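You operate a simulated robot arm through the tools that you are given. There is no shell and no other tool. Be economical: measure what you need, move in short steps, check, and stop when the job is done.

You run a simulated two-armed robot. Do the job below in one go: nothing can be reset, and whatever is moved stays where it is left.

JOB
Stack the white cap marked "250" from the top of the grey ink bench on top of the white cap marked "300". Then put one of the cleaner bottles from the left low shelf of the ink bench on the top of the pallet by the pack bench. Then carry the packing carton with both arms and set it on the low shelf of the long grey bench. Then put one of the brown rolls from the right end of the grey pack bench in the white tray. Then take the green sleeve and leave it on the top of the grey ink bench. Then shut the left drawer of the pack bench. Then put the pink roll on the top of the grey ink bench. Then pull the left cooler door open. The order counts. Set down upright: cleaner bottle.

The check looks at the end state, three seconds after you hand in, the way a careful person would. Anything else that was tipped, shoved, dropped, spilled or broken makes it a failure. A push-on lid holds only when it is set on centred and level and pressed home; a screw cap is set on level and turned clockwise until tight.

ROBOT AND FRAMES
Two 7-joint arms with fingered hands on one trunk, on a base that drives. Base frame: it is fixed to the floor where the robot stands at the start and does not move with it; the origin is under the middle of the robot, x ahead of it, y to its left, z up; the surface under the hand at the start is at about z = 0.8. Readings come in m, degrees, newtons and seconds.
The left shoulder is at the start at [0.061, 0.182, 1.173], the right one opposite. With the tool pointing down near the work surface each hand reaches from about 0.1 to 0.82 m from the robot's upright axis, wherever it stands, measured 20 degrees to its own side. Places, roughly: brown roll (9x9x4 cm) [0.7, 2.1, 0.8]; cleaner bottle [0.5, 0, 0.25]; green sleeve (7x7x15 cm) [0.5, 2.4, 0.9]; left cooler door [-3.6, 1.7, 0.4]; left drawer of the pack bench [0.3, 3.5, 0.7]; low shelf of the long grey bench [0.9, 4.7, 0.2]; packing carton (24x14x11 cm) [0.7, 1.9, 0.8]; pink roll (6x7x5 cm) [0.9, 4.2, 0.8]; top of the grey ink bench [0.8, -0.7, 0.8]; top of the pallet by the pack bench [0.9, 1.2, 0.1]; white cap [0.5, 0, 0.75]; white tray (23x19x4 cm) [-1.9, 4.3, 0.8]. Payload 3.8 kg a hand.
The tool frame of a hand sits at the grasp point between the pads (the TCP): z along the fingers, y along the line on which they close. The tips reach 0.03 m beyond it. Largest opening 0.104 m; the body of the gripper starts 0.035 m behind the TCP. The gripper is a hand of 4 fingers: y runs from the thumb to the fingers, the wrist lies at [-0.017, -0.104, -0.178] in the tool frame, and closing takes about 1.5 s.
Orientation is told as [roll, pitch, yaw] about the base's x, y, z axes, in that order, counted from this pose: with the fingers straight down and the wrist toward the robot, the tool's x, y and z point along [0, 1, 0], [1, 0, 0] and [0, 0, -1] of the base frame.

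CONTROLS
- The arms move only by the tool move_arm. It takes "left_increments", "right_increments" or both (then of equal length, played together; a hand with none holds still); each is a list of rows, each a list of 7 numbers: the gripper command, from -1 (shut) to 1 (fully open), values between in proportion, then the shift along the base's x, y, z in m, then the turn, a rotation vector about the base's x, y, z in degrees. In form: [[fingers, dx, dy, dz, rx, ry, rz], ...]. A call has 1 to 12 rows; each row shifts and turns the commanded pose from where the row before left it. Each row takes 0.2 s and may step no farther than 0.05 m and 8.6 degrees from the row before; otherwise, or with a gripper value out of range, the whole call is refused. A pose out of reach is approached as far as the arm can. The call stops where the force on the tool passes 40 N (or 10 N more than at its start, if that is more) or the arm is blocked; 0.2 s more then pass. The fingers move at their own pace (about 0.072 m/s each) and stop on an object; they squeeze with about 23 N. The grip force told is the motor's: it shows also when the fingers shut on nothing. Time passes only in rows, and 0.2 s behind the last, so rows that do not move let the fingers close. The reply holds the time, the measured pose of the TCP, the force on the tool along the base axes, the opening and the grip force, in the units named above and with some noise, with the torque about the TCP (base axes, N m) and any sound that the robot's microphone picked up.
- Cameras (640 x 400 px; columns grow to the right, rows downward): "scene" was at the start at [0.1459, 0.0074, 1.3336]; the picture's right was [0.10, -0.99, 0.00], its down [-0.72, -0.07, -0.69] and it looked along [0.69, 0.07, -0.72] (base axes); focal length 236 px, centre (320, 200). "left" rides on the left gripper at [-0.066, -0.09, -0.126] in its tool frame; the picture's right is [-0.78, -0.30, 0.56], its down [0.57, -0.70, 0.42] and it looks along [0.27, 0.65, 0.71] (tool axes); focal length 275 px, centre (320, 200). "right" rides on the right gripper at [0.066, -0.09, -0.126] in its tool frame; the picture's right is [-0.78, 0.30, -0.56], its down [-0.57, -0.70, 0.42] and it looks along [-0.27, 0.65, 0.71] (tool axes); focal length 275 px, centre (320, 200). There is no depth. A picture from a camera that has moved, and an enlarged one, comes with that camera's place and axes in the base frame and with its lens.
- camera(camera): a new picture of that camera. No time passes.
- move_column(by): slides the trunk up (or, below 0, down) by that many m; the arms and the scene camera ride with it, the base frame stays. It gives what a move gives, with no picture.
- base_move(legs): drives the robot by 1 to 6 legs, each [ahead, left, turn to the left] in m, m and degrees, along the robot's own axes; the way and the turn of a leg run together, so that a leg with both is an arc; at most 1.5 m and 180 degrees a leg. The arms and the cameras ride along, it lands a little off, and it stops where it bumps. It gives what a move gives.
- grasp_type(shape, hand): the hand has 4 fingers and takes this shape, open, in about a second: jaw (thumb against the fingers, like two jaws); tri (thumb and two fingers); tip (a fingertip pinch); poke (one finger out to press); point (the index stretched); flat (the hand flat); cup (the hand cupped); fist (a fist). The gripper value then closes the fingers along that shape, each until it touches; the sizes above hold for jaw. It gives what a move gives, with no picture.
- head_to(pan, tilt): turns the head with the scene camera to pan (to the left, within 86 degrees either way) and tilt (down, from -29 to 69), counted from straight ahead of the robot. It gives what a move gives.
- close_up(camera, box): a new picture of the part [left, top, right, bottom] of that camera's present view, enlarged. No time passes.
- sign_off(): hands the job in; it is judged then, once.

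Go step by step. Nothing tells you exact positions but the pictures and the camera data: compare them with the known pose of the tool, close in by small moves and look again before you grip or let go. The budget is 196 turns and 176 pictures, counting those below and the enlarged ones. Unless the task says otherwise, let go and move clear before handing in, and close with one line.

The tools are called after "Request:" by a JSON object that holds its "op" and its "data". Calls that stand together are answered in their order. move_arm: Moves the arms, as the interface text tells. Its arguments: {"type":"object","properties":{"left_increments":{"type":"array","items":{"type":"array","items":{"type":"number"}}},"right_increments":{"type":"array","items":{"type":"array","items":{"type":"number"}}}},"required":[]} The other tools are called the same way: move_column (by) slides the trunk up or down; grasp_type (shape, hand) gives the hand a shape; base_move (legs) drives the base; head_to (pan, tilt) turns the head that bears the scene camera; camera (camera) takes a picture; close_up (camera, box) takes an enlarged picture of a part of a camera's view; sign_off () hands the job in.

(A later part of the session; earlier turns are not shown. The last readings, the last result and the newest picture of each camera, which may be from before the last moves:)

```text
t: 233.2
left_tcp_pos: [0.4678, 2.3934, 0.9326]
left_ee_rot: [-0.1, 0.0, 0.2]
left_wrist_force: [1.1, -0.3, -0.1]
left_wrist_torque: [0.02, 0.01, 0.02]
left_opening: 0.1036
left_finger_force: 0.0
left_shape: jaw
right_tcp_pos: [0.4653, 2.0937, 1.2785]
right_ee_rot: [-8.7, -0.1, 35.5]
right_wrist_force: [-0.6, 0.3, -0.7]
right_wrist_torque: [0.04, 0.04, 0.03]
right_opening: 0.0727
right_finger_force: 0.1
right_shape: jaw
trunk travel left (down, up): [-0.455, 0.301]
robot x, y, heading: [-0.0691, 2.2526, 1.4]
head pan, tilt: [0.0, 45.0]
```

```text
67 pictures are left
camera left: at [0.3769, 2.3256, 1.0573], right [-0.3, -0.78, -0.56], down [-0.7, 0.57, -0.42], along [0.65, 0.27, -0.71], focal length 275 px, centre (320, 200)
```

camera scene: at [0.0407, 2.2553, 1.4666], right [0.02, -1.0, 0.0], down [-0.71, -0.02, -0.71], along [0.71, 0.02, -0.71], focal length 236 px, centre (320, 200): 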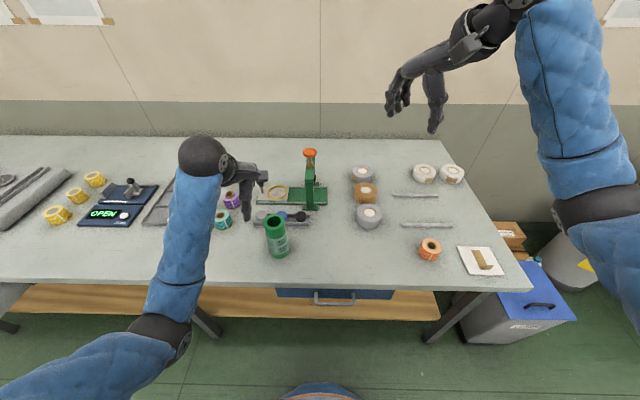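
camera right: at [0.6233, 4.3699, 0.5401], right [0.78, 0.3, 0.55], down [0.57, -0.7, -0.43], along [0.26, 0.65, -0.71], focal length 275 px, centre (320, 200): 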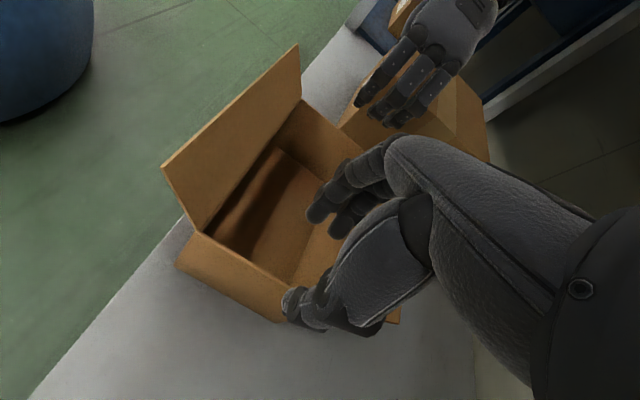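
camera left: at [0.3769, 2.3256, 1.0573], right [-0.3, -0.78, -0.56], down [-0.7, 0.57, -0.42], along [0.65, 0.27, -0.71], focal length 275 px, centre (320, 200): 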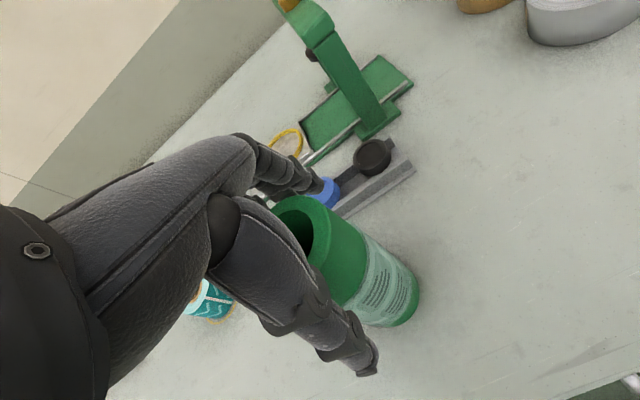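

The sleeve is between thumb and fingers. Closing and lifting.

Request:
{"op": "move_arm", "data": {"left_increments": [[0, 0, 0, 0, 0, 0, 0], [-1, 0, 0, 0, 0, 0, 0], [-1, 0, 0, 0, 0, 0, 0], [-1, 0, 0, 0, 0, 0, 0], [-1, 0, 0, 0, 0, 0, 0], [-1, 0, 0, 0.02, 0, 0, 0], [-1, 0, 0, 0.04, 0, 0, 0], [-1, 0, 0, 0.04, 0, 0, 0], [-1, 0, 0, 0.04, 0, 0, 0], [-1, 0, 0, 0.04, 0, 0, 0]]}}

Request:
{"op": "camera", "data": {"camera": "left"}}

```text
t: 235.4
left_tcp_pos: [0.4666, 2.3929, 1.1108]
left_ee_rot: [0.0, 0.2, -0.1]
left_wrist_force: [-0.6, -0.2, -4.0]
left_wrist_torque: [-0.01, 0.01, 0.01]
left_opening: 0.0563
left_finger_force: 23.2
left_shape: jaw
right_tcp_pos: [0.4658, 2.0926, 1.2776]
right_ee_rot: [-8.7, -0.2, 35.4]
right_wrist_force: [0.6, 0.4, -0.4]
right_wrist_torque: [0.01, 0.01, 0.04]
right_opening: 0.0724
right_finger_force: 0.2
right_shape: jaw
trunk travel left (down, up): [-0.455, 0.301]
robot x, y, heading: [-0.0722, 2.254, 1.2]
head pan, tilt: [0.0, 45.0]
```

```text
66 pictures are left
camera left: at [0.3772, 2.3272, 1.2365], right [-0.3, -0.78, -0.56], down [-0.7, 0.57, -0.42], along [0.65, 0.27, -0.72], focal length 275 px, centre (320, 200)
```

left: 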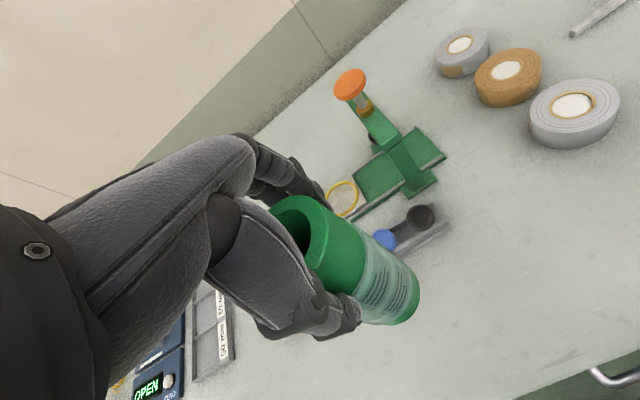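

The sleeve is held upright. I'll drive back, across to the ink bench, and approach a free spot near (0.45, 0.12).

Request:
{"op": "base_move", "data": {"legs": [[-0.62, 0, -1.2], [0, -1.2, 0], [0, -1.1, 0], [0.45, 0, 0]]}}

Request:
{"op": "camera", "data": {"camera": "scene"}}

```text
t: 247.8
left_tcp_pos: [-0.1479, 0.4632, 1.1109]
left_ee_rot: [0.3, 0.4, -10.2]
left_wrist_force: [-0.1, -0.5, -3.6]
left_wrist_torque: [0.02, -0.06, 0.0]
left_opening: 0.0562
left_finger_force: 23.3
left_shape: jaw
right_tcp_pos: [-0.2019, 0.166, 1.2775]
right_ee_rot: [-8.6, -0.2, 25.3]
right_wrist_force: [0.1, -0.2, 0.1]
right_wrist_torque: [0.03, -0.02, 0.0]
right_opening: 0.0727
right_finger_force: 0.1
right_shape: jaw
trunk travel left (down, up): [-0.455, 0.301]
robot x, y, heading: [-0.702, 0.4222, -8.8]
head pan, tilt: [0.0, 45.0]
stopped in leg 3: the robot was blocked; the commanded pose is now the measured one
```

```text
65 pictures are left
camera scene: at [-0.5914, 0.4008, 1.4666], right [-0.16, -0.99, 0.0], down [-0.7, 0.11, -0.71], along [0.7, -0.11, -0.71], focal length 236 px, centre (320, 200)
```

scene: 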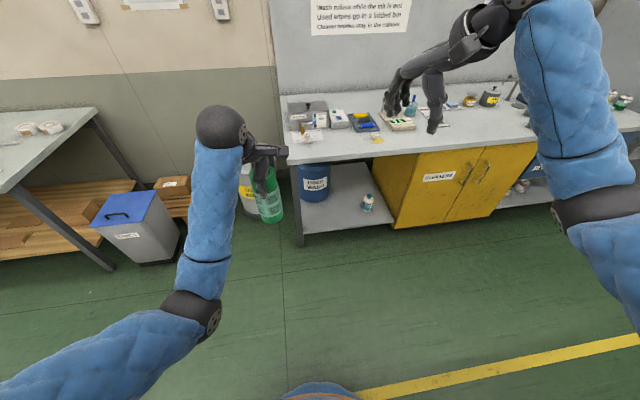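

I was blocked on the way, with the base against something on my right. I'll look that way before moving.

Request:
{"op": "head_to", "data": {"pan": -80, "tilt": 50}}

Request:
{"op": "camera", "data": {"camera": "scene"}}

```text
t: 249.3
left_tcp_pos: [-0.1464, 0.4678, 1.11]
left_ee_rot: [0.0, 0.2, -10.1]
left_wrist_force: [0.3, 0.6, -3.6]
left_wrist_torque: [-0.03, 0.03, -0.03]
left_opening: 0.0558
left_finger_force: 22.6
left_shape: jaw
right_tcp_pos: [-0.2009, 0.1705, 1.2779]
right_ee_rot: [-8.7, 0.0, 25.3]
right_wrist_force: [-1.1, -0.4, 1.3]
right_wrist_torque: [0.02, -0.01, 0.01]
right_opening: 0.0727
right_finger_force: 0.0
right_shape: jaw
trunk travel left (down, up): [-0.455, 0.301]
robot x, y, heading: [-0.702, 0.4224, -9.1]
head pan, tilt: [-80.0, 50.0]
```

```text
64 pictures are left
camera scene: at [-0.6694, 0.3418, 1.4597], right [-1.0, -0.02, 0.0], down [-0.01, 0.77, -0.64], along [0.01, -0.64, -0.77], focal length 236 px, centre (320, 200)
```

scene: 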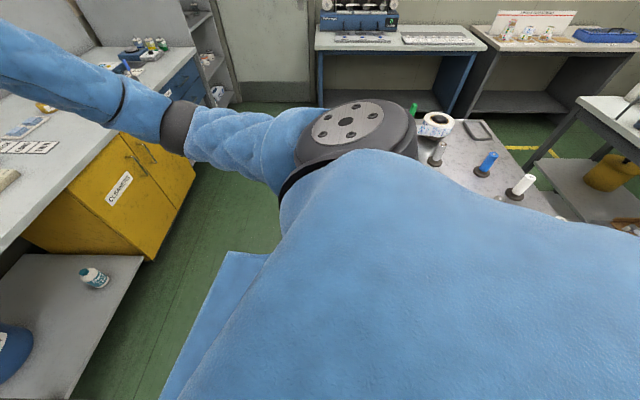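

I bumped a cart with rollers standing on my right, behind my line of travel. I'll move away from it, straighten and go nearer the bench, then check the cart.

Request:
{"op": "base_move", "data": {"legs": [[0.05, 0.12, 0], [0.3, 0, 9]]}}

Request:
{"op": "head_to", "data": {"pan": -86, "tilt": 35}}

Request:
{"op": "camera", "data": {"camera": "scene"}}

```text
t: 252.3
left_tcp_pos: [0.2107, 0.6431, 1.1114]
left_ee_rot: [-0.1, 0.2, -1.1]
left_wrist_force: [0.2, 0.5, -4.5]
left_wrist_torque: [-0.04, 0.01, 0.01]
left_opening: 0.056
left_finger_force: 22.8
left_shape: jaw
right_tcp_pos: [0.203, 0.341, 1.2776]
right_ee_rot: [-8.7, 0.0, 34.4]
right_wrist_force: [0.1, 0.4, 0.0]
right_wrist_torque: [0.0, 0.03, 0.01]
right_opening: 0.0727
right_finger_force: 0.0
right_shape: jaw
trunk travel left (down, up): [-0.455, 0.301]
robot x, y, heading: [-0.3317, 0.513, -0.0]
head pan, tilt: [-80.0, 50.0]
```

```text
t: 253.1
left_tcp_pos: [0.2092, 0.6434, 1.1107]
left_ee_rot: [0.1, 0.2, -1.1]
left_wrist_force: [-0.7, -0.3, -4.1]
left_wrist_torque: [-0.01, 0.01, 0.03]
left_opening: 0.0562
left_finger_force: 22.6
left_shape: jaw
right_tcp_pos: [0.2013, 0.3414, 1.2792]
right_ee_rot: [-8.7, 0.0, 34.3]
right_wrist_force: [0.0, 1.3, 0.7]
right_wrist_torque: [0.03, 0.01, -0.01]
right_opening: 0.0728
right_finger_force: 0.0
right_shape: jaw
trunk travel left (down, up): [-0.455, 0.301]
robot x, y, heading: [-0.3338, 0.5113, -0.0]
head pan, tilt: [-85.9, 35.0]
```

```text
63 pictures are left
camera scene: at [-0.2951, 0.4242, 1.4814], right [-1.0, -0.07, 0.0], down [-0.04, 0.57, -0.82], along [0.06, -0.82, -0.57], focal length 236 px, centre (320, 200)
```

scene: 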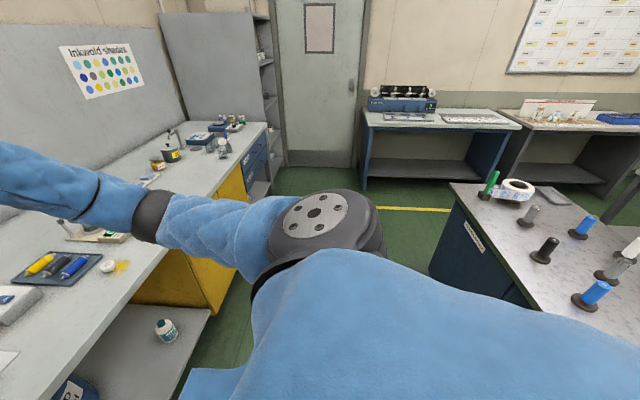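

Nothing on the cart appears disturbed. From here I'll go right 0.52 m, well away from the cart, then forward to the bench.

Request:
{"op": "base_move", "data": {"legs": [[0.04, -0.52, 0], [0.2, 0, 0]]}}

Request:
{"op": "head_to", "data": {"pan": 5, "tilt": 46}}

Request:
{"op": "camera", "data": {"camera": "scene"}}

Request:
{"op": "camera", "data": {"camera": "left"}}

```text
t: 257.3
left_tcp_pos: [0.4526, 0.135, 1.1091]
left_ee_rot: [0.0, 0.4, -0.6]
left_wrist_force: [0.8, 0.6, -3.1]
left_wrist_torque: [0.0, 0.02, 0.0]
left_opening: 0.0559
left_finger_force: 22.8
left_shape: jaw
right_tcp_pos: [0.4482, -0.1661, 1.2777]
right_ee_rot: [-8.7, -0.1, 34.9]
right_wrist_force: [0.1, -0.2, -0.4]
right_wrist_torque: [-0.01, 0.01, -0.01]
right_opening: 0.0728
right_finger_force: 0.1
right_shape: jaw
trunk travel left (down, up): [-0.455, 0.301]
robot x, y, heading: [-0.0886, 0.002, 0.6]
head pan, tilt: [-85.9, 35.0]
```

```text
t: 258.9
left_tcp_pos: [0.4517, 0.135, 1.1102]
left_ee_rot: [0.0, 0.2, -0.6]
left_wrist_force: [0.1, 0.4, -3.6]
left_wrist_torque: [-0.03, -0.04, -0.02]
left_opening: 0.0561
left_finger_force: 23.4
left_shape: jaw
right_tcp_pos: [0.4463, -0.1662, 1.2776]
right_ee_rot: [-8.7, -0.1, 34.9]
right_wrist_force: [1.8, 0.1, 0.2]
right_wrist_torque: [0.01, 0.03, -0.01]
right_opening: 0.0726
right_finger_force: 0.1
right_shape: jaw
trunk travel left (down, up): [-0.455, 0.301]
robot x, y, heading: [-0.0921, 0.0003, 0.4]
head pan, tilt: [5.0, 46.0]
```

```text
62 pictures are left
camera scene: at [0.022, 0.0074, 1.4652], right [0.1, -1.0, 0.0], down [-0.72, -0.07, -0.69], along [0.69, 0.07, -0.72], focal length 236 px, centre (320, 200)
```

scene: 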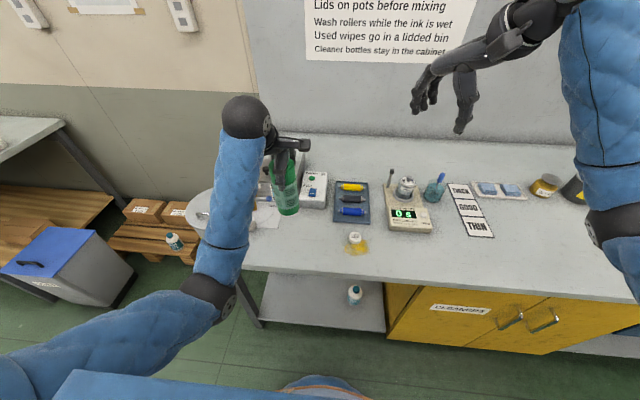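

```text
61 pictures are left
camera left: at [0.3614, 0.069, 1.2352], right [-0.31, -0.77, -0.56], down [-0.7, 0.58, -0.42], along [0.65, 0.26, -0.72], focal length 275 px, centre (320, 200)
```

left: 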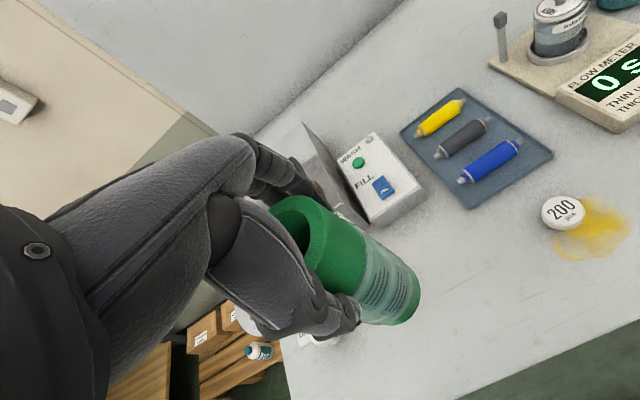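

The spot under the sleeve is free. I'll lower to just above the bench.

Request:
{"op": "move_arm", "data": {"left_increments": [[-1, 0, 0, -0.04, 0, 0, 0], [-1, 0, -0.005, -0.04, 0, 0, 0], [-1, 0, -0.005, -0.04, 0, 0, 0], [-1, 0, 0, -0.03, 0, 0, 0], [-1, 0, 0, -0.015, 0, 0, 0], [-1, 0, 0, -0.006, 0, 0, 0], [-1, 0, 0, 0, 0, 0, 0]]}}

Request:
{"op": "camera", "data": {"camera": "left"}}

```text
t: 260.5
left_tcp_pos: [0.4506, 0.1251, 0.9406]
left_ee_rot: [0.2, 0.2, -0.5]
left_wrist_force: [0.2, -0.4, -4.1]
left_wrist_torque: [-0.02, -0.01, -0.01]
left_opening: 0.056
left_finger_force: 22.6
left_shape: jaw
right_tcp_pos: [0.446, -0.1664, 1.2785]
right_ee_rot: [-8.6, -0.1, 34.9]
right_wrist_force: [-0.4, 0.0, 0.2]
right_wrist_torque: [-0.01, 0.01, -0.03]
right_opening: 0.073
right_finger_force: 0.1
right_shape: jaw
trunk travel left (down, up): [-0.455, 0.301]
robot x, y, heading: [-0.0897, -0.0005, 0.5]
head pan, tilt: [5.0, 46.0]
```

```text
60 pictures are left
camera left: at [0.3612, 0.058, 1.065], right [-0.31, -0.77, -0.56], down [-0.7, 0.58, -0.42], along [0.65, 0.26, -0.72], focal length 275 px, centre (320, 200)
```

left: 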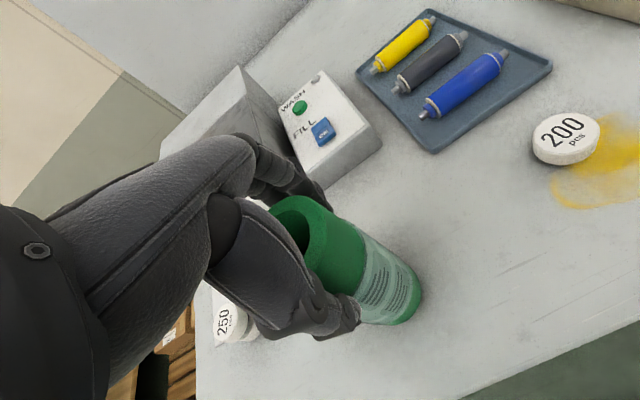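

Request:
{"op": "move_arm", "data": {"left_increments": [[-1, 0, 0, -0.004, 0, 0, 0], [-1, 0, 0, -0.004, 0, 0, 0], [-1, 0, 0, 0, 0, 0, 0]]}}

```text
t: 261.3
left_tcp_pos: [0.4526, 0.1247, 0.9329]
left_ee_rot: [-0.1, -0.1, -0.7]
left_wrist_force: [-1.4, -1.3, 4.1]
left_wrist_torque: [-0.01, 0.0, 0.02]
left_opening: 0.0561
left_finger_force: 23.6
left_shape: jaw
right_tcp_pos: [0.4444, -0.1663, 1.2778]
right_ee_rot: [-8.6, -0.2, 34.9]
right_wrist_force: [0.4, 0.0, -0.3]
right_wrist_torque: [0.0, 0.0, 0.01]
right_opening: 0.0725
right_finger_force: 0.0
right_shape: jaw
trunk travel left (down, up): [-0.455, 0.301]
robot x, y, heading: [-0.089, -0.0016, 0.5]
head pan, tilt: [5.0, 46.0]
```

Contact. I'll release and rise.

Request:
{"op": "move_arm", "data": {"left_increments": [[-1, 0, 0, 0, 0, 0, 0], [0.3, 0, 0, 0, 0, 0, 0], [0.7, 0, 0, 0, 0, 0, 0], [0.7, 0, 0, 0, 0, 0, 0], [0.7, 0, 0, 0.03, 0, 0, 0], [0.7, 0, 0, 0.04, 0, 0, 0], [0.7, 0, 0, 0.04, 0, 0, 0], [0.7, 0, 0, 0.04, 0, 0, 0], [0.7, 0, 0, 0.04, 0, 0, 0]]}}

Request:
{"op": "base_move", "data": {"legs": [[-0.3, 0, 0]]}}

Request:
{"op": "camera", "data": {"camera": "scene"}}

```text
t: 263.3
left_tcp_pos: [0.4493, 0.1246, 1.1206]
left_ee_rot: [0.2, 0.1, -0.5]
left_wrist_force: [0.1, -0.2, -0.1]
left_wrist_torque: [-0.02, 0.02, -0.03]
left_opening: 0.0885
left_finger_force: 0.0
left_shape: jaw
right_tcp_pos: [0.4454, -0.1668, 1.2778]
right_ee_rot: [-8.7, -0.1, 35.0]
right_wrist_force: [0.1, 0.1, -1.0]
right_wrist_torque: [0.02, -0.03, -0.02]
right_opening: 0.0729
right_finger_force: 0.1
right_shape: jaw
trunk travel left (down, up): [-0.455, 0.301]
robot x, y, heading: [-0.09, 0.0005, 0.4]
head pan, tilt: [5.0, 46.0]
```

```text
t: 265.4
left_tcp_pos: [0.1511, 0.1248, 1.1206]
left_ee_rot: [0.0, 0.1, -0.1]
left_wrist_force: [-0.1, -0.3, 0.4]
left_wrist_torque: [-0.03, -0.03, 0.01]
left_opening: 0.088
left_finger_force: 0.0
left_shape: jaw
right_tcp_pos: [0.1502, -0.1659, 1.2795]
right_ee_rot: [-8.9, 0.0, 35.4]
right_wrist_force: [-0.1, -0.2, 0.3]
right_wrist_torque: [-0.01, -0.06, -0.01]
right_opening: 0.073
right_finger_force: 0.2
right_shape: jaw
trunk travel left (down, up): [-0.455, 0.301]
robot x, y, heading: [-0.385, -0.0053, 1.2]
head pan, tilt: [5.0, 46.0]
```

```text
59 pictures are left
camera scene: at [-0.2764, 0.0043, 1.4653], right [0.1, -0.99, 0.0], down [-0.71, -0.08, -0.7], along [0.69, 0.07, -0.72], focal length 236 px, centre (320, 200)
```

scene: 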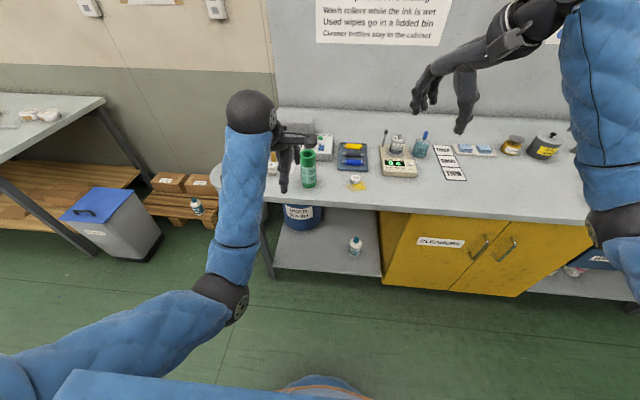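

The sleeve stands on the ink bench. Next is the pack bench's left drawer; I'll drive there and look.

Request:
{"op": "base_move", "data": {"legs": [[-0.1, 0.7, -1.2], [0, 1.2, 0], [0, 1.3, 0]]}}

Request:
{"op": "head_to", "data": {"pan": 10, "tilt": 42}}

Request:
{"op": "camera", "data": {"camera": "scene"}}

```text
t: 280.9
left_tcp_pos: [0.1032, 3.2565, 1.121]
left_ee_rot: [0.0, 0.2, -3.9]
left_wrist_force: [-0.2, 0.4, -0.5]
left_wrist_torque: [0.02, -0.06, -0.02]
left_opening: 0.0884
left_finger_force: 0.1
left_shape: jaw
right_tcp_pos: [0.0838, 2.9677, 1.2777]
right_ee_rot: [-8.8, -0.1, 31.7]
right_wrist_force: [0.7, 0.3, 0.1]
right_wrist_torque: [-0.03, 0.01, 0.02]
right_opening: 0.0726
right_finger_force: 0.2
right_shape: jaw
trunk travel left (down, up): [-0.455, 0.301]
robot x, y, heading: [-0.4395, 3.1659, -2.7]
head pan, tilt: [5.0, 46.0]
```

```text
t: 281.6
left_tcp_pos: [0.1038, 3.2568, 1.1199]
left_ee_rot: [0.1, 0.3, -3.9]
left_wrist_force: [0.5, -0.2, 0.3]
left_wrist_torque: [0.0, 0.02, -0.01]
left_opening: 0.0882
left_finger_force: 0.0
left_shape: jaw
right_tcp_pos: [0.0838, 2.9679, 1.2778]
right_ee_rot: [-8.7, 0.0, 31.6]
right_wrist_force: [0.2, 0.5, -0.4]
right_wrist_torque: [0.0, 0.0, -0.04]
right_opening: 0.0727
right_finger_force: 0.0
right_shape: jaw
trunk travel left (down, up): [-0.455, 0.301]
robot x, y, heading: [-0.4408, 3.1632, -2.9]
head pan, tilt: [10.0, 42.0]
```

```text
58 pictures are left
camera scene: at [-0.3275, 3.1719, 1.4709], right [0.13, -0.99, 0.0], down [-0.66, -0.08, -0.74], along [0.74, 0.09, -0.67], focal length 236 px, centre (320, 200)
```

scene: 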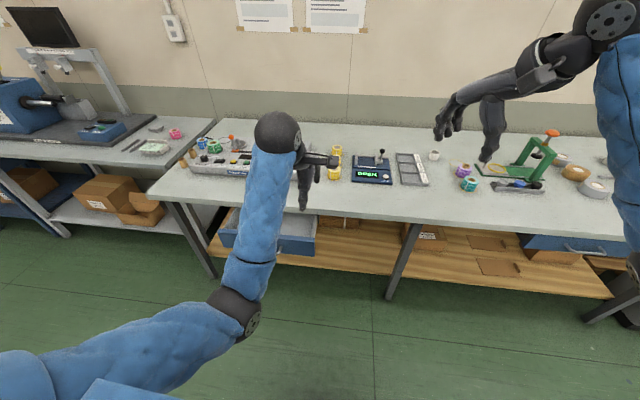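

The drawer is open by about 10 cm: its front is near x ≈ 0.24, y 3.27–3.63, z ≈ 0.62–0.75. I'll bring the left hand low in front of it, fingers shut and pointing forward.

Request:
{"op": "base_move", "data": {"legs": [[0, 0.12, 2.8]]}}

Request:
{"op": "move_column", "data": {"by": -0.13}}

Request:
{"op": "move_arm", "data": {"left_increments": [[-1, -0.02, 0.01, -0.03, 0, -7.5, 0], [-1, -0.02, 0.01, -0.03, 0, -7.5, 0], [-1, -0.02, 0.01, -0.03, 0, -7.5, 0], [-1, -0.01, 0.01, -0.03, 0, -7.5, 0], [-1, 0, 0.01, -0.035, 0, -7.5, 0], [-1, 0, 0, -0.035, 0, -7.5, 0], [-1, 0, 0, -0.035, 0, -7.5, 0], [-1, 0, 0, -0.035, 0, -7.5, 0], [-1, 0, 0, -0.02, 0, 0, 0]]}}

Request:
{"op": "camera", "data": {"camera": "scene"}}

Request:
{"op": "camera", "data": {"camera": "left"}}

```text
t: 282.8
left_tcp_pos: [0.1025, 3.4062, 1.1209]
left_ee_rot: [-0.1, 0.2, -1.0]
left_wrist_force: [0.7, 0.2, -0.2]
left_wrist_torque: [-0.05, 0.0, -0.01]
left_opening: 0.088
left_finger_force: 0.0
left_shape: jaw
right_tcp_pos: [0.0962, 3.1148, 1.2773]
right_ee_rot: [-8.7, 0.0, 34.4]
right_wrist_force: [-0.2, -0.1, -0.1]
right_wrist_torque: [0.0, 0.01, 0.03]
right_opening: 0.0728
right_finger_force: 0.1
right_shape: jaw
trunk travel left (down, up): [-0.455, 0.301]
robot x, y, heading: [-0.4402, 3.2864, -0.1]
head pan, tilt: [10.0, 42.0]
```

```text
t: 284.4
left_tcp_pos: [0.1008, 3.4046, 0.9912]
left_ee_rot: [-0.1, 0.0, -1.1]
left_wrist_force: [-1.2, -0.3, -0.2]
left_wrist_torque: [-0.06, -0.02, 0.04]
left_opening: 0.0884
left_finger_force: 0.1
left_shape: jaw
right_tcp_pos: [0.0934, 3.1143, 1.1492]
right_ee_rot: [-8.9, 0.0, 34.4]
right_wrist_force: [0.4, -0.4, -0.4]
right_wrist_torque: [0.02, 0.03, 0.01]
right_opening: 0.0729
right_finger_force: 0.0
right_shape: jaw
trunk travel left (down, up): [-0.325, 0.431]
robot x, y, heading: [-0.4412, 3.2827, 0.0]
head pan, tilt: [10.0, 42.0]
```

```text
t: 286.2
left_tcp_pos: [0.0188, 3.4984, 0.7156]
left_ee_rot: [16.8, -55.9, -17.8]
left_wrist_force: [-0.5, 0.0, 0.3]
left_wrist_torque: [0.01, 0.02, -0.01]
left_opening: 0.0
left_finger_force: 22.8
left_shape: jaw
right_tcp_pos: [0.0954, 3.1137, 1.1466]
right_ee_rot: [-8.6, -0.1, 34.4]
right_wrist_force: [0.1, -0.5, -0.8]
right_wrist_torque: [0.03, 0.01, 0.03]
right_opening: 0.0728
right_finger_force: 0.1
right_shape: jaw
trunk travel left (down, up): [-0.325, 0.431]
robot x, y, heading: [-0.4389, 3.2848, 0.1]
head pan, tilt: [10.0, 42.0]
stopped in row 9 (left hand): the arm was blocked; the commanded pose is now the measured one
```

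```text
57 pictures are left
camera scene: at [-0.2904, 3.2986, 1.3397], right [0.17, -0.98, 0.0], down [-0.66, -0.12, -0.74], along [0.73, 0.13, -0.67], focal length 236 px, centre (320, 200)
```

scene: 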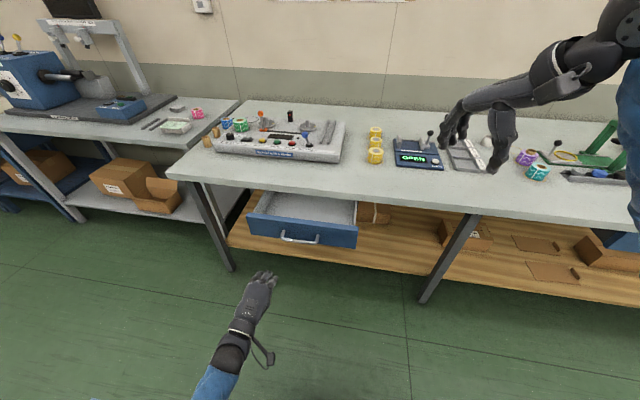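

```text
56 pictures are left
camera left: at [-0.1395, 3.4427, 0.6963], right [0.26, -0.69, -0.67], down [0.02, 0.7, -0.72], along [0.96, 0.17, 0.2], focal length 275 px, centre (320, 200)
```

left: 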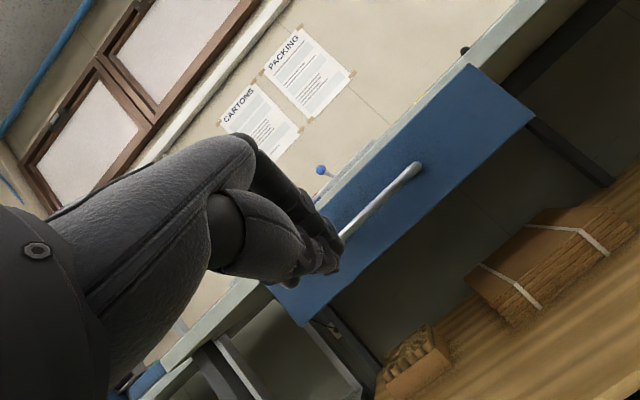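

The hand is posed in front of the drawer; the handle is at about (0.21, 3.46, 0.69). I'll centre on it, drive close, then push with the arm.

Request:
{"op": "move_arm", "data": {"left_increments": [[-1, 0, -0.02, -0.005, 0, 0, 0], [-1, 0, -0.02, -0.005, 0, 0, 0], [-1, 0, 0, 0, 0, 0, 0]]}}

Request:
{"op": "base_move", "data": {"legs": [[0.13, 0, 0]]}}

Request:
{"op": "camera", "data": {"camera": "scene"}}

Request:
{"op": "camera", "data": {"camera": "left"}}

```text
t: 287.0
left_tcp_pos: [0.0126, 3.4813, 0.6999]
left_ee_rot: [23.2, -54.5, -24.3]
left_wrist_force: [-0.1, 0.3, -0.7]
left_wrist_torque: [0.0, 0.02, 0.02]
left_opening: 0.0001
left_finger_force: 23.2
left_shape: jaw
right_tcp_pos: [0.0946, 3.1131, 1.1487]
right_ee_rot: [-8.8, -0.1, 34.4]
right_wrist_force: [-0.9, -0.6, 0.5]
right_wrist_torque: [-0.06, 0.01, -0.01]
right_opening: 0.0729
right_finger_force: 0.2
right_shape: jaw
trunk travel left (down, up): [-0.325, 0.431]
robot x, y, heading: [-0.4413, 3.2861, -0.0]
head pan, tilt: [10.0, 42.0]
```

```text
t: 288.3
left_tcp_pos: [0.1466, 3.4792, 0.6997]
left_ee_rot: [23.2, -54.4, -24.3]
left_wrist_force: [-0.3, 0.1, -0.4]
left_wrist_torque: [-0.01, 0.01, 0.0]
left_opening: 0.0001
left_finger_force: 22.7
left_shape: jaw
right_tcp_pos: [0.2275, 3.1128, 1.1477]
right_ee_rot: [-8.6, 0.0, 34.3]
right_wrist_force: [0.6, 0.8, -0.7]
right_wrist_torque: [-0.01, 0.0, -0.03]
right_opening: 0.0726
right_finger_force: 0.1
right_shape: jaw
trunk travel left (down, up): [-0.325, 0.431]
robot x, y, heading: [-0.3087, 3.2822, -0.1]
head pan, tilt: [10.0, 42.0]
```

```text
55 pictures are left
camera scene: at [-0.1579, 3.2984, 1.3395], right [0.17, -0.99, 0.0], down [-0.66, -0.12, -0.74], along [0.73, 0.13, -0.67], focal length 236 px, centre (320, 200)
```

scene: 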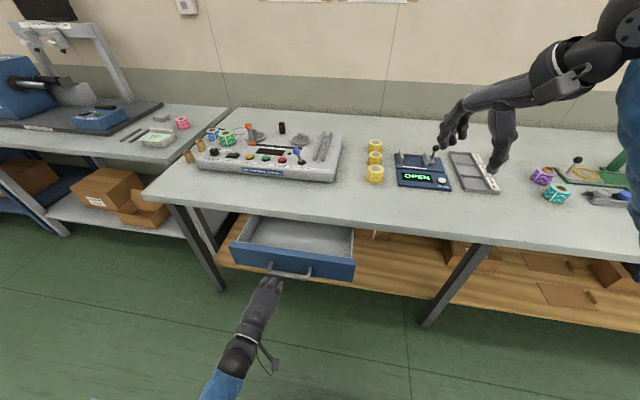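

```text
54 pictures are left
camera left: at [-0.0128, 3.4303, 0.6774], right [0.24, -0.65, -0.72], down [0.04, 0.74, -0.67], along [0.97, 0.14, 0.21], focal length 275 px, centre (320, 200)
```

left: 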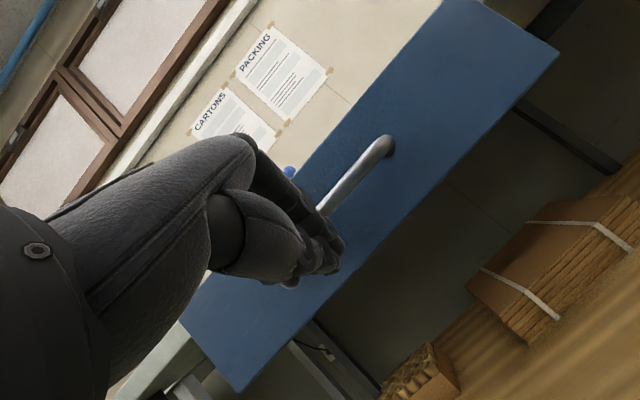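

The fingertips are just in front of the drawer face beside the handle. I'll push forward with the arm.

Request:
{"op": "move_arm", "data": {"left_increments": [[-1, 0.03, 0, 0, 0, 0, 0], [-1, 0.03, 0, 0, 0, 0, 0], [-1, 0.03, 0, 0, 0, 0, 0], [-1, 0.02, 0, 0, 0, 0, 0], [-1, 0.02, 0, 0, 0, 0, 0], [-1, 0, 0, 0, 0, 0, 0]]}}

Request:
{"op": "camera", "data": {"camera": "scene"}}

```text
t: 289.7
left_tcp_pos: [0.2744, 3.4795, 0.7016]
left_ee_rot: [23.1, -54.5, -24.4]
left_wrist_force: [0.5, 0.0, 0.6]
left_wrist_torque: [-0.01, 0.02, -0.02]
left_opening: 0.0
left_finger_force: 23.5
left_shape: jaw
right_tcp_pos: [0.2266, 3.1131, 1.1488]
right_ee_rot: [-8.6, -0.1, 34.3]
right_wrist_force: [0.0, -0.7, 0.5]
right_wrist_torque: [0.02, 0.01, 0.04]
right_opening: 0.0727
right_finger_force: 0.0
right_shape: jaw
trunk travel left (down, up): [-0.325, 0.431]
robot x, y, heading: [-0.3101, 3.2831, 0.2]
head pan, tilt: [10.0, 42.0]
```

```text
53 pictures are left
camera scene: at [-0.1599, 3.2984, 1.3398], right [0.17, -0.99, 0.0], down [-0.66, -0.12, -0.74], along [0.73, 0.13, -0.67], focal length 236 px, centre (320, 200)
```

scene: 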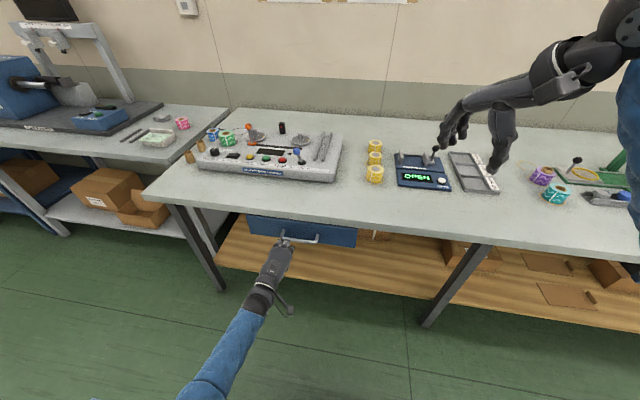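

The drawer is nearly in. I'll push on until it stops.

Request:
{"op": "move_arm", "data": {"left_increments": [[-1, 0.02, 0, 0, 0, 0, 0], [-1, 0.02, 0, 0, 0, 0, 0], [-1, 0.015, 0, 0, 0, 0, 0], [-1, 0.015, 0, 0, 0, 0, 0], [-1, 0.01, 0, 0, 0, 0, 0], [-1, 0, 0, 0, 0, 0, 0]]}}

Request:
{"op": "close_up", "data": {"camera": "scene", "box": [180, 180, 400, 320]}}

```text
t: 290.4
left_tcp_pos: [0.3102, 3.4782, 0.6915]
left_ee_rot: [22.5, -53.8, -24.1]
left_wrist_force: [-26.4, 0.4, 2.4]
left_wrist_torque: [0.03, -0.61, 0.43]
left_opening: 0.0
left_finger_force: 22.6
left_shape: jaw
right_tcp_pos: [0.2254, 3.1129, 1.1493]
right_ee_rot: [-8.8, -0.2, 34.3]
right_wrist_force: [0.2, 0.1, -0.5]
right_wrist_torque: [0.04, 0.02, -0.03]
right_opening: 0.0726
right_finger_force: 0.0
right_shape: jaw
trunk travel left (down, up): [-0.325, 0.431]
robot x, y, heading: [-0.3106, 3.2856, 0.1]
head pan, tilt: [10.0, 42.0]
stopped in row 3 (left hand): the force on the tool passed its limit at 54 N (the readings are from after the stop); the commanded pose is now the measured one
```

```text
2.86 times, centred on (290, 250) of scene
camera zoom: at [-0.1612, 3.2987, 1.3398], right [0.17, -0.98, 0.0], down [-0.66, -0.12, -0.74], along [0.73, 0.13, -0.67], focal length 675 px, centre (406, 57)
```

zoom: 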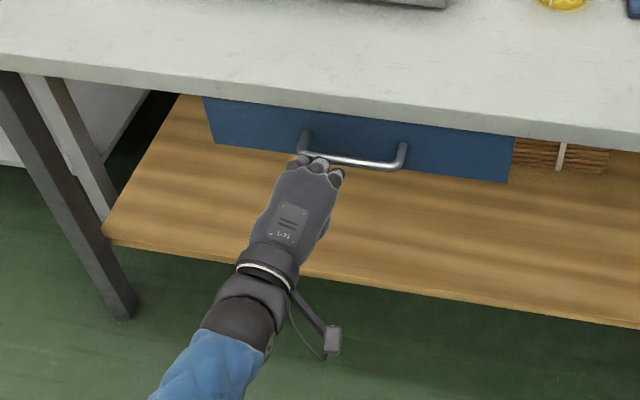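

The drawer is shut against its stop. I'll withdraw the left hand, raise and level it, and go to the pink roll on the long bench at about (0.85, 4.19).

Request:
{"op": "move_arm", "data": {"left_increments": [[-1, -0.04, 0, 0, 0, 0, 0], [-1, -0.04, 0, 0, 0, 0, 0], [-1, -0.04, 0, 0, 0, 0, 0]]}}

Request:
{"op": "base_move", "data": {"legs": [[-0.3, 0, 0]]}}

Request:
{"op": "move_arm", "data": {"left_increments": [[0, 0.01, 0, 0.04, 0, 7.5, 0], [0, 0.01, 0, 0.04, 0, 7.5, 0], [0, 0.01, 0, 0.04, 0, 7.5, 0], [0, 0.01, 0, 0.045, 0, 7.5, 0], [0, 0.01, 0, 0.045, 0, 7.5, 0], [0, 0.01, 0, 0.045, 0, 7.5, 0], [0, 0.01, 0, 0.045, 0, 7.5, 0], [0, 0, 0, 0.045, 0, 5, 0], [0, 0, 0, 0.045, 0, 0, 0]]}}

Request:
{"op": "camera", "data": {"camera": "scene"}}

```text
t: 291.2
left_tcp_pos: [0.1916, 3.4777, 0.6954]
left_ee_rot: [22.8, -54.1, -24.3]
left_wrist_force: [0.6, 0.0, 1.5]
left_wrist_torque: [0.04, 0.01, 0.01]
left_opening: 0.0
left_finger_force: 23.2
left_shape: jaw
right_tcp_pos: [0.2255, 3.1129, 1.1475]
right_ee_rot: [-9.0, -0.1, 34.3]
right_wrist_force: [0.0, 0.2, -0.5]
right_wrist_torque: [-0.01, -0.03, 0.01]
right_opening: 0.0725
right_finger_force: 0.2
right_shape: jaw
trunk travel left (down, up): [-0.325, 0.431]
robot x, y, heading: [-0.3035, 3.284, -0.3]
head pan, tilt: [10.0, 42.0]
```

```text
t: 293.2
left_tcp_pos: [-0.1036, 3.4793, 0.6956]
left_ee_rot: [22.8, -54.0, -24.1]
left_wrist_force: [-0.4, 0.1, -0.4]
left_wrist_torque: [0.0, 0.04, -0.03]
left_opening: 0.0
left_finger_force: 22.8
left_shape: jaw
right_tcp_pos: [-0.0706, 3.1157, 1.1486]
right_ee_rot: [-8.7, -0.1, 34.5]
right_wrist_force: [-0.2, -0.2, 0.0]
right_wrist_torque: [-0.01, -0.01, 0.0]
right_opening: 0.0727
right_finger_force: 0.1
right_shape: jaw
trunk travel left (down, up): [-0.325, 0.431]
robot x, y, heading: [-0.6026, 3.2813, 0.1]
head pan, tilt: [10.0, 42.0]
```

```text
t: 295.2
left_tcp_pos: [-0.0346, 3.479, 1.0895]
left_ee_rot: [2.7, 1.1, -13.8]
left_wrist_force: [0.1, 0.1, -0.2]
left_wrist_torque: [0.01, 0.02, 0.03]
left_opening: 0.0519
left_finger_force: 0.0
left_shape: jaw
right_tcp_pos: [-0.0691, 3.1145, 1.1492]
right_ee_rot: [-8.9, -0.1, 34.5]
right_wrist_force: [0.9, 0.4, -0.2]
right_wrist_torque: [-0.01, -0.04, 0.01]
right_opening: 0.0728
right_finger_force: 0.0
right_shape: jaw
trunk travel left (down, up): [-0.325, 0.431]
robot x, y, heading: [-0.6062, 3.2815, 0.0]
head pan, tilt: [10.0, 42.0]
```

```text
51 pictures are left
camera scene: at [-0.4566, 3.2991, 1.3398], right [0.18, -0.98, 0.0], down [-0.66, -0.12, -0.74], along [0.73, 0.13, -0.67], focal length 236 px, centre (320, 200)
```

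scene: 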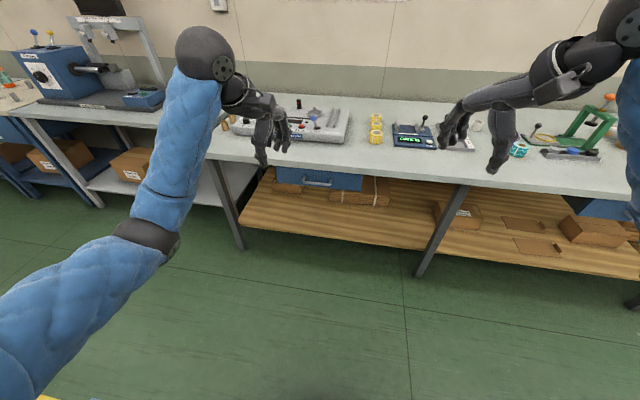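

The drawer is flush. Now on to the long bench.

Request:
{"op": "base_move", "data": {"legs": [[0, 1.12, 0], [0.5, 0, 0]]}}

Request:
{"op": "camera", "data": {"camera": "scene"}}

Request:
{"op": "camera", "data": {"camera": "right"}}

```text
t: 303.3
left_tcp_pos: [0.4388, 4.5741, 1.0873]
left_ee_rot: [2.7, 1.0, -13.6]
left_wrist_force: [1.1, 0.0, 0.4]
left_wrist_torque: [-0.02, -0.01, -0.04]
left_opening: 0.0516
left_finger_force: 0.2
left_shape: jaw
right_tcp_pos: [0.4043, 4.2097, 1.1472]
right_ee_rot: [-8.7, 0.1, 34.7]
right_wrist_force: [0.7, 0.4, -0.9]
right_wrist_torque: [-0.01, -0.02, 0.02]
right_opening: 0.0726
right_finger_force: 0.1
right_shape: jaw
trunk travel left (down, up): [-0.325, 0.431]
robot x, y, heading: [-0.132, 4.3758, 0.4]
head pan, tilt: [10.0, 42.0]
```

```text
50 pictures are left
camera scene: at [0.0167, 4.3932, 1.3396], right [0.18, -0.98, 0.0], down [-0.66, -0.12, -0.74], along [0.73, 0.13, -0.67], focal length 236 px, centre (320, 200)
```

scene: 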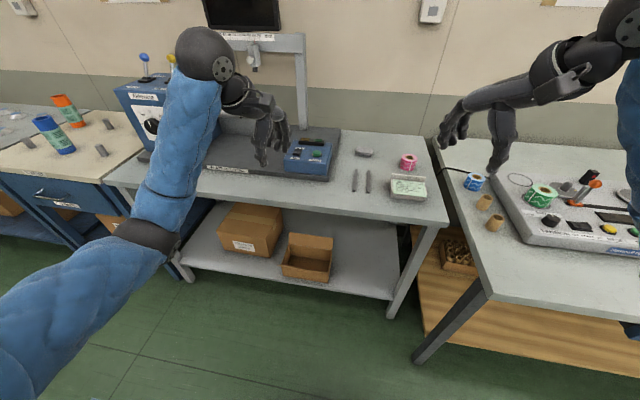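

```text
49 pictures are left
camera right: at [0.2812, 4.2274, 1.2615], right [0.63, -0.39, 0.67], down [-0.22, -0.92, -0.33], along [0.74, 0.06, -0.66], focal length 275 px, centre (320, 200)
```

right: 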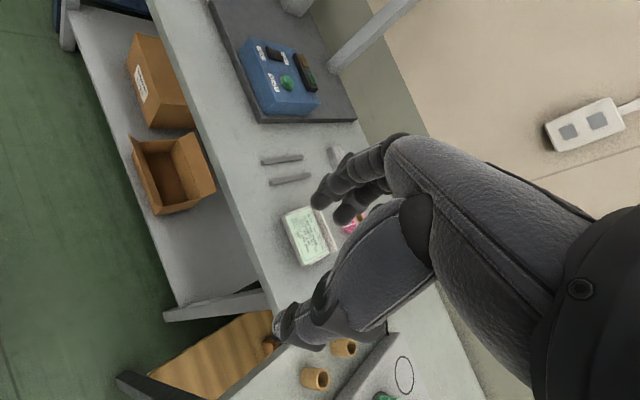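

The pink roll is at about (0.859, 4.192), behind a small box with a green label. I'll tuck the left hand back, level the right one, and drive in slightly left of the pack-bench corner.

Request:
{"op": "move_arm", "data": {"left_increments": [[0, -0.03, 0, 0.005, 0, 0, 2], [0, -0.03, 0, 0.005, 0, 0, 2], [0, -0.03, 0, 0.005, 0, 0, 2], [0, -0.03, 0, 0.005, 0, 0, 2], [0, -0.03, 0, 0.005, 0, 0, 2], [0, -0.03, 0, 0.005, 0, 0, 2], [0, -0.03, 0, 0.005, 0, 0, 2]], "right_increments": [[0.6, 0, 0, 0, 0, 0, -7], [0.6, 0, 0, 0, 0, 0, -7], [0.6, 0, 0, 0, 0, 0, -7], [0.6, 0, 0, 0, 0, 0, -7], [0.6, 0, 0, 0, 0, 0, -7], [0.6, 0, 0, 0, 4.3, 0, 0], [0.6, 0, 0, 0, 4.3, 0, 0]]}}

Request:
{"op": "base_move", "data": {"legs": [[0, 0.1, 0], [0.31, 0, 0]]}}

Request:
{"op": "camera", "data": {"camera": "right"}}

Request:
{"op": "camera", "data": {"camera": "scene"}}

```text
t: 304.9
left_tcp_pos: [0.2313, 4.5771, 1.1304]
left_ee_rot: [2.6, 1.0, 0.5]
left_wrist_force: [0.8, 0.4, 0.4]
left_wrist_torque: [-0.02, 0.01, -0.01]
left_opening: 0.0519
left_finger_force: 0.1
left_shape: jaw
left hand out of reach, approached as far as the arm can: row 7
right_tcp_pos: [0.4025, 4.2087, 1.1497]
right_ee_rot: [-0.1, 0.1, -0.4]
right_wrist_force: [0.3, -0.5, 0.8]
right_wrist_torque: [0.01, -0.02, 0.02]
right_opening: 0.0829
right_finger_force: 0.1
right_shape: jaw
trunk travel left (down, up): [-0.325, 0.431]
robot x, y, heading: [-0.134, 4.3745, 0.2]
head pan, tilt: [10.0, 42.0]
```

```text
t: 307.7
left_tcp_pos: [0.5365, 4.6731, 1.1289]
left_ee_rot: [2.7, 1.0, 0.1]
left_wrist_force: [0.2, -0.4, 0.2]
left_wrist_torque: [0.0, 0.03, -0.01]
left_opening: 0.0518
left_finger_force: 0.1
left_shape: jaw
right_tcp_pos: [0.7095, 4.306, 1.1477]
right_ee_rot: [-0.1, 0.0, -0.6]
right_wrist_force: [0.1, -0.1, 0.2]
right_wrist_torque: [0.01, 0.01, 0.0]
right_opening: 0.0831
right_finger_force: 0.1
right_shape: jaw
trunk travel left (down, up): [-0.325, 0.431]
robot x, y, heading: [0.1682, 4.4799, 0.3]
head pan, tilt: [10.0, 42.0]
```

```text
48 pictures are left
camera right: at [0.6182, 4.3731, 1.2729], right [0.29, -0.78, 0.56], down [-0.71, -0.57, -0.42], along [0.65, -0.27, -0.71], focal length 275 px, centre (320, 200)
```

right: 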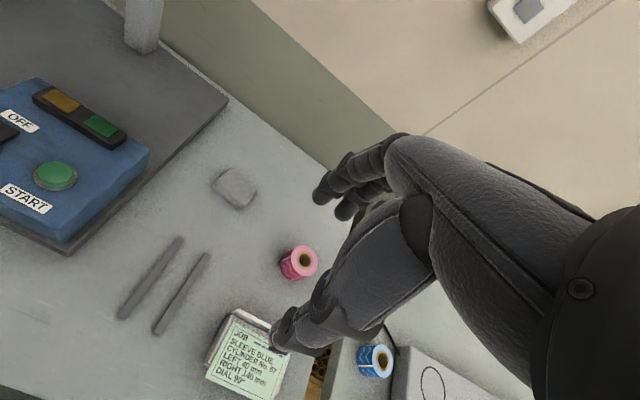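

```text
47 pictures are left
camera scene: at [0.3215, 4.4919, 1.3396], right [0.17, -0.98, 0.0], down [-0.66, -0.12, -0.74], along [0.73, 0.13, -0.67], focal length 236 px, centre (320, 200)
```

scene: 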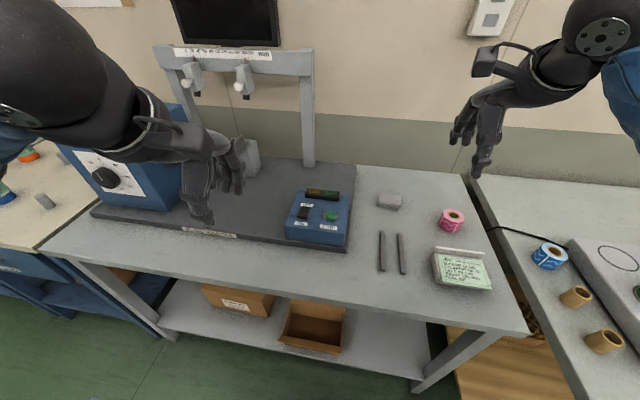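

The roll's top is at about (0.866, 4.194, 0.85). I'll move the right hand over it.

Request:
{"op": "move_arm", "data": {"right_increments": [[0.6, 0.026, -0.019, -0.03, 0, 0, 0], [0.6, 0.026, -0.019, -0.03, 0, 0, 0], [0.6, 0.026, -0.019, -0.03, 0, 0, 0], [0.6, 0.026, -0.019, -0.03, 0, 0, 0], [0.6, 0.026, -0.018, -0.03, 0, 0, 0], [0.6, 0.026, -0.018, -0.03, 0, 0, 0.6], [0.6, 0, 0, 0, 0, 0, 0]]}}

Request:
{"op": "camera", "data": {"camera": "right"}}

Request:
{"op": "close_up", "data": {"camera": "scene", "box": [370, 140, 570, 300]}}

```text
t: 309.3
left_tcp_pos: [0.5368, 4.674, 1.1301]
left_ee_rot: [2.7, 1.1, 0.0]
left_wrist_force: [-0.1, -0.1, -0.4]
left_wrist_torque: [0.02, 0.0, 0.0]
left_opening: 0.0518
left_finger_force: 0.0
left_shape: jaw
right_tcp_pos: [0.8626, 4.1922, 0.9675]
right_ee_rot: [-0.3, -0.1, -0.1]
right_wrist_force: [0.1, 0.5, 0.1]
right_wrist_torque: [0.03, -0.03, 0.0]
right_opening: 0.083
right_finger_force: 0.0
right_shape: jaw
trunk travel left (down, up): [-0.325, 0.431]
robot x, y, heading: [0.1676, 4.4787, 0.4]
head pan, tilt: [10.0, 42.0]
```

```text
46 pictures are left
camera right: at [0.7726, 4.2566, 1.092], right [0.3, -0.77, 0.56], down [-0.7, -0.57, -0.42], along [0.65, -0.27, -0.71], focal length 275 px, centre (320, 200)
```

right: 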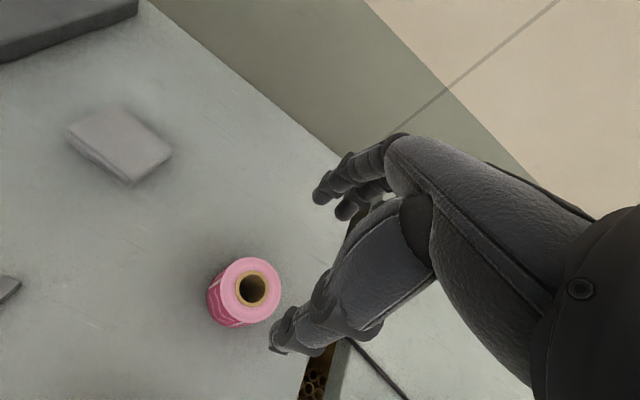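

```text
2.50 times, centred on (470, 220) of scene
camera zoom: at [0.32, 4.492, 1.3398], right [0.17, -0.98, 0.0], down [-0.66, -0.12, -0.74], along [0.73, 0.13, -0.67], focal length 590 px, centre (-55, 150)
```

zoom: 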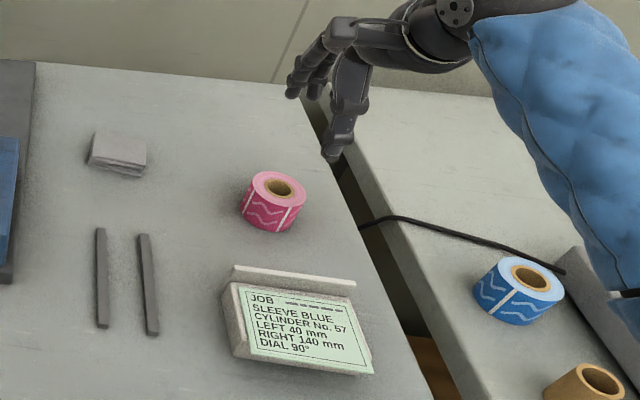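

Roll at (0.857, 4.193). I'll go straight down.

Request:
{"op": "move_arm", "data": {"right_increments": [[0.75, -0.005, 0.002, -0.03, 0, 0, 0], [0.75, 0, 0, -0.03, 0, 0, 0], [0.75, 0, 0, -0.03, 0, 0, 0], [0.75, 0, 0, -0.02, 0, 0, 0], [0.75, 0, 0, -0.012, 0, 0, 0], [0.75, 0, 0, 0, 0, 0, 0]]}}

Request:
{"op": "camera", "data": {"camera": "right"}}

```text
t: 310.7
left_tcp_pos: [0.5377, 4.6734, 1.13]
left_ee_rot: [2.7, 0.9, 0.1]
left_wrist_force: [0.3, -0.7, 0.2]
left_wrist_torque: [-0.04, 0.0, 0.0]
left_opening: 0.0518
left_finger_force: 0.1
left_shape: jaw
right_tcp_pos: [0.8604, 4.1971, 0.8449]
right_ee_rot: [-0.2, 0.0, 0.0]
right_wrist_force: [0.6, 1.5, 0.3]
right_wrist_torque: [0.02, -0.02, 0.03]
right_opening: 0.0909
right_finger_force: 0.0
right_shape: jaw
trunk travel left (down, up): [-0.325, 0.431]
robot x, y, heading: [0.1696, 4.4792, 0.5]
head pan, tilt: [10.0, 42.0]
```

```text
44 pictures are left
camera right: at [0.7689, 4.2629, 0.9704], right [0.3, -0.77, 0.56], down [-0.7, -0.57, -0.42], along [0.65, -0.27, -0.71], focal length 275 px, centre (320, 200)
```

right: 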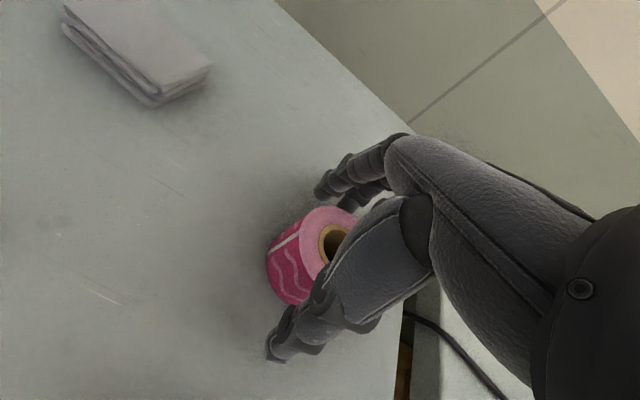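

The roll is well between the fingers. I'll close and lift.

Request:
{"op": "move_arm", "data": {"right_increments": [[0, 0, 0, 0, 0, 0, 0], [-1, 0, 0, 0, 0, 0, 0], [-1, 0, 0, 0, 0, 0, 0], [-1, 0, 0, 0, 0, 0, 0], [-1, 0, 0, 0, 0, 0, 0], [-1, 0, 0, 0.02, 0, 0, 0], [-1, -0.01, 0.01, 0.04, 0, 0, 0], [-1, -0.03, 0.02, 0.03, 0, 0, 0], [-1, -0.03, 0.02, 0.03, 0, 0, 0], [-1, -0.03, 0.02, 0.03, 0, 0, 0], [-1, -0.02, 0.02, 0.04, 0, 0, 0], [-1, 0, 0, 0.03, 0, 0, 0]]}}

Request:
{"op": "camera", "data": {"camera": "right"}}

```text
t: 313.3
left_tcp_pos: [0.5372, 4.6744, 1.1303]
left_ee_rot: [2.7, 1.0, 0.2]
left_wrist_force: [0.1, -0.2, 0.6]
left_wrist_torque: [-0.01, 0.01, 0.02]
left_opening: 0.0521
left_finger_force: 0.1
left_shape: jaw
right_tcp_pos: [0.7397, 4.2875, 1.0642]
right_ee_rot: [-0.1, 0.1, 0.0]
right_wrist_force: [0.8, 0.4, -1.0]
right_wrist_torque: [0.02, -0.01, 0.02]
right_opening: 0.0497
right_finger_force: 22.8
right_shape: jaw
trunk travel left (down, up): [-0.325, 0.431]
robot x, y, heading: [0.1709, 4.4808, -0.2]
head pan, tilt: [10.0, 42.0]
```

```text
43 pictures are left
camera right: at [0.6494, 4.3533, 1.1894], right [0.3, -0.77, 0.56], down [-0.7, -0.57, -0.42], along [0.65, -0.27, -0.71], focal length 275 px, centre (320, 200)
```

right: 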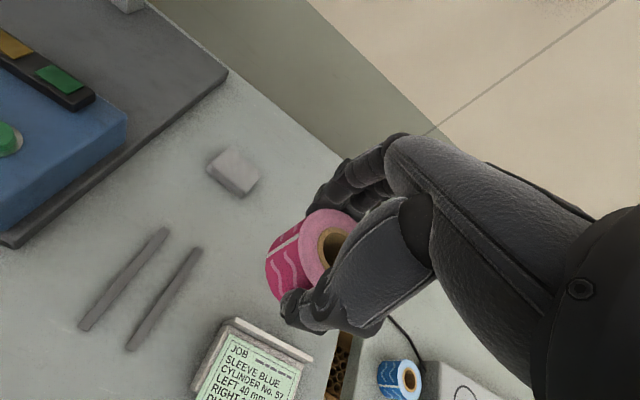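

The pink roll is held. I'll back out and drive to the ink bench, keeping nearer the benches this time to stay clear of the cart.

Request:
{"op": "base_move", "data": {"legs": [[-0.52, 0, 0.2], [0, -1.4, 0], [0, -1.2, 0]]}}

```text
t: 328.8
left_tcp_pos: [0.0832, 2.0545, 1.1317]
left_ee_rot: [2.7, 1.0, 3.8]
left_wrist_force: [-0.1, -0.1, 0.1]
left_wrist_torque: [-0.02, 0.0, 0.0]
left_opening: 0.0519
left_finger_force: 0.0
left_shape: jaw
right_tcp_pos: [0.3103, 1.6817, 1.0642]
right_ee_rot: [-0.1, 0.0, 3.6]
right_wrist_force: [0.2, 0.2, -1.0]
right_wrist_torque: [0.0, 0.0, -0.02]
right_opening: 0.0497
right_finger_force: 23.0
right_shape: jaw
trunk travel left (down, up): [-0.325, 0.431]
robot x, y, heading: [-0.2667, 1.8357, 3.6]
head pan, tilt: [10.0, 42.0]
```

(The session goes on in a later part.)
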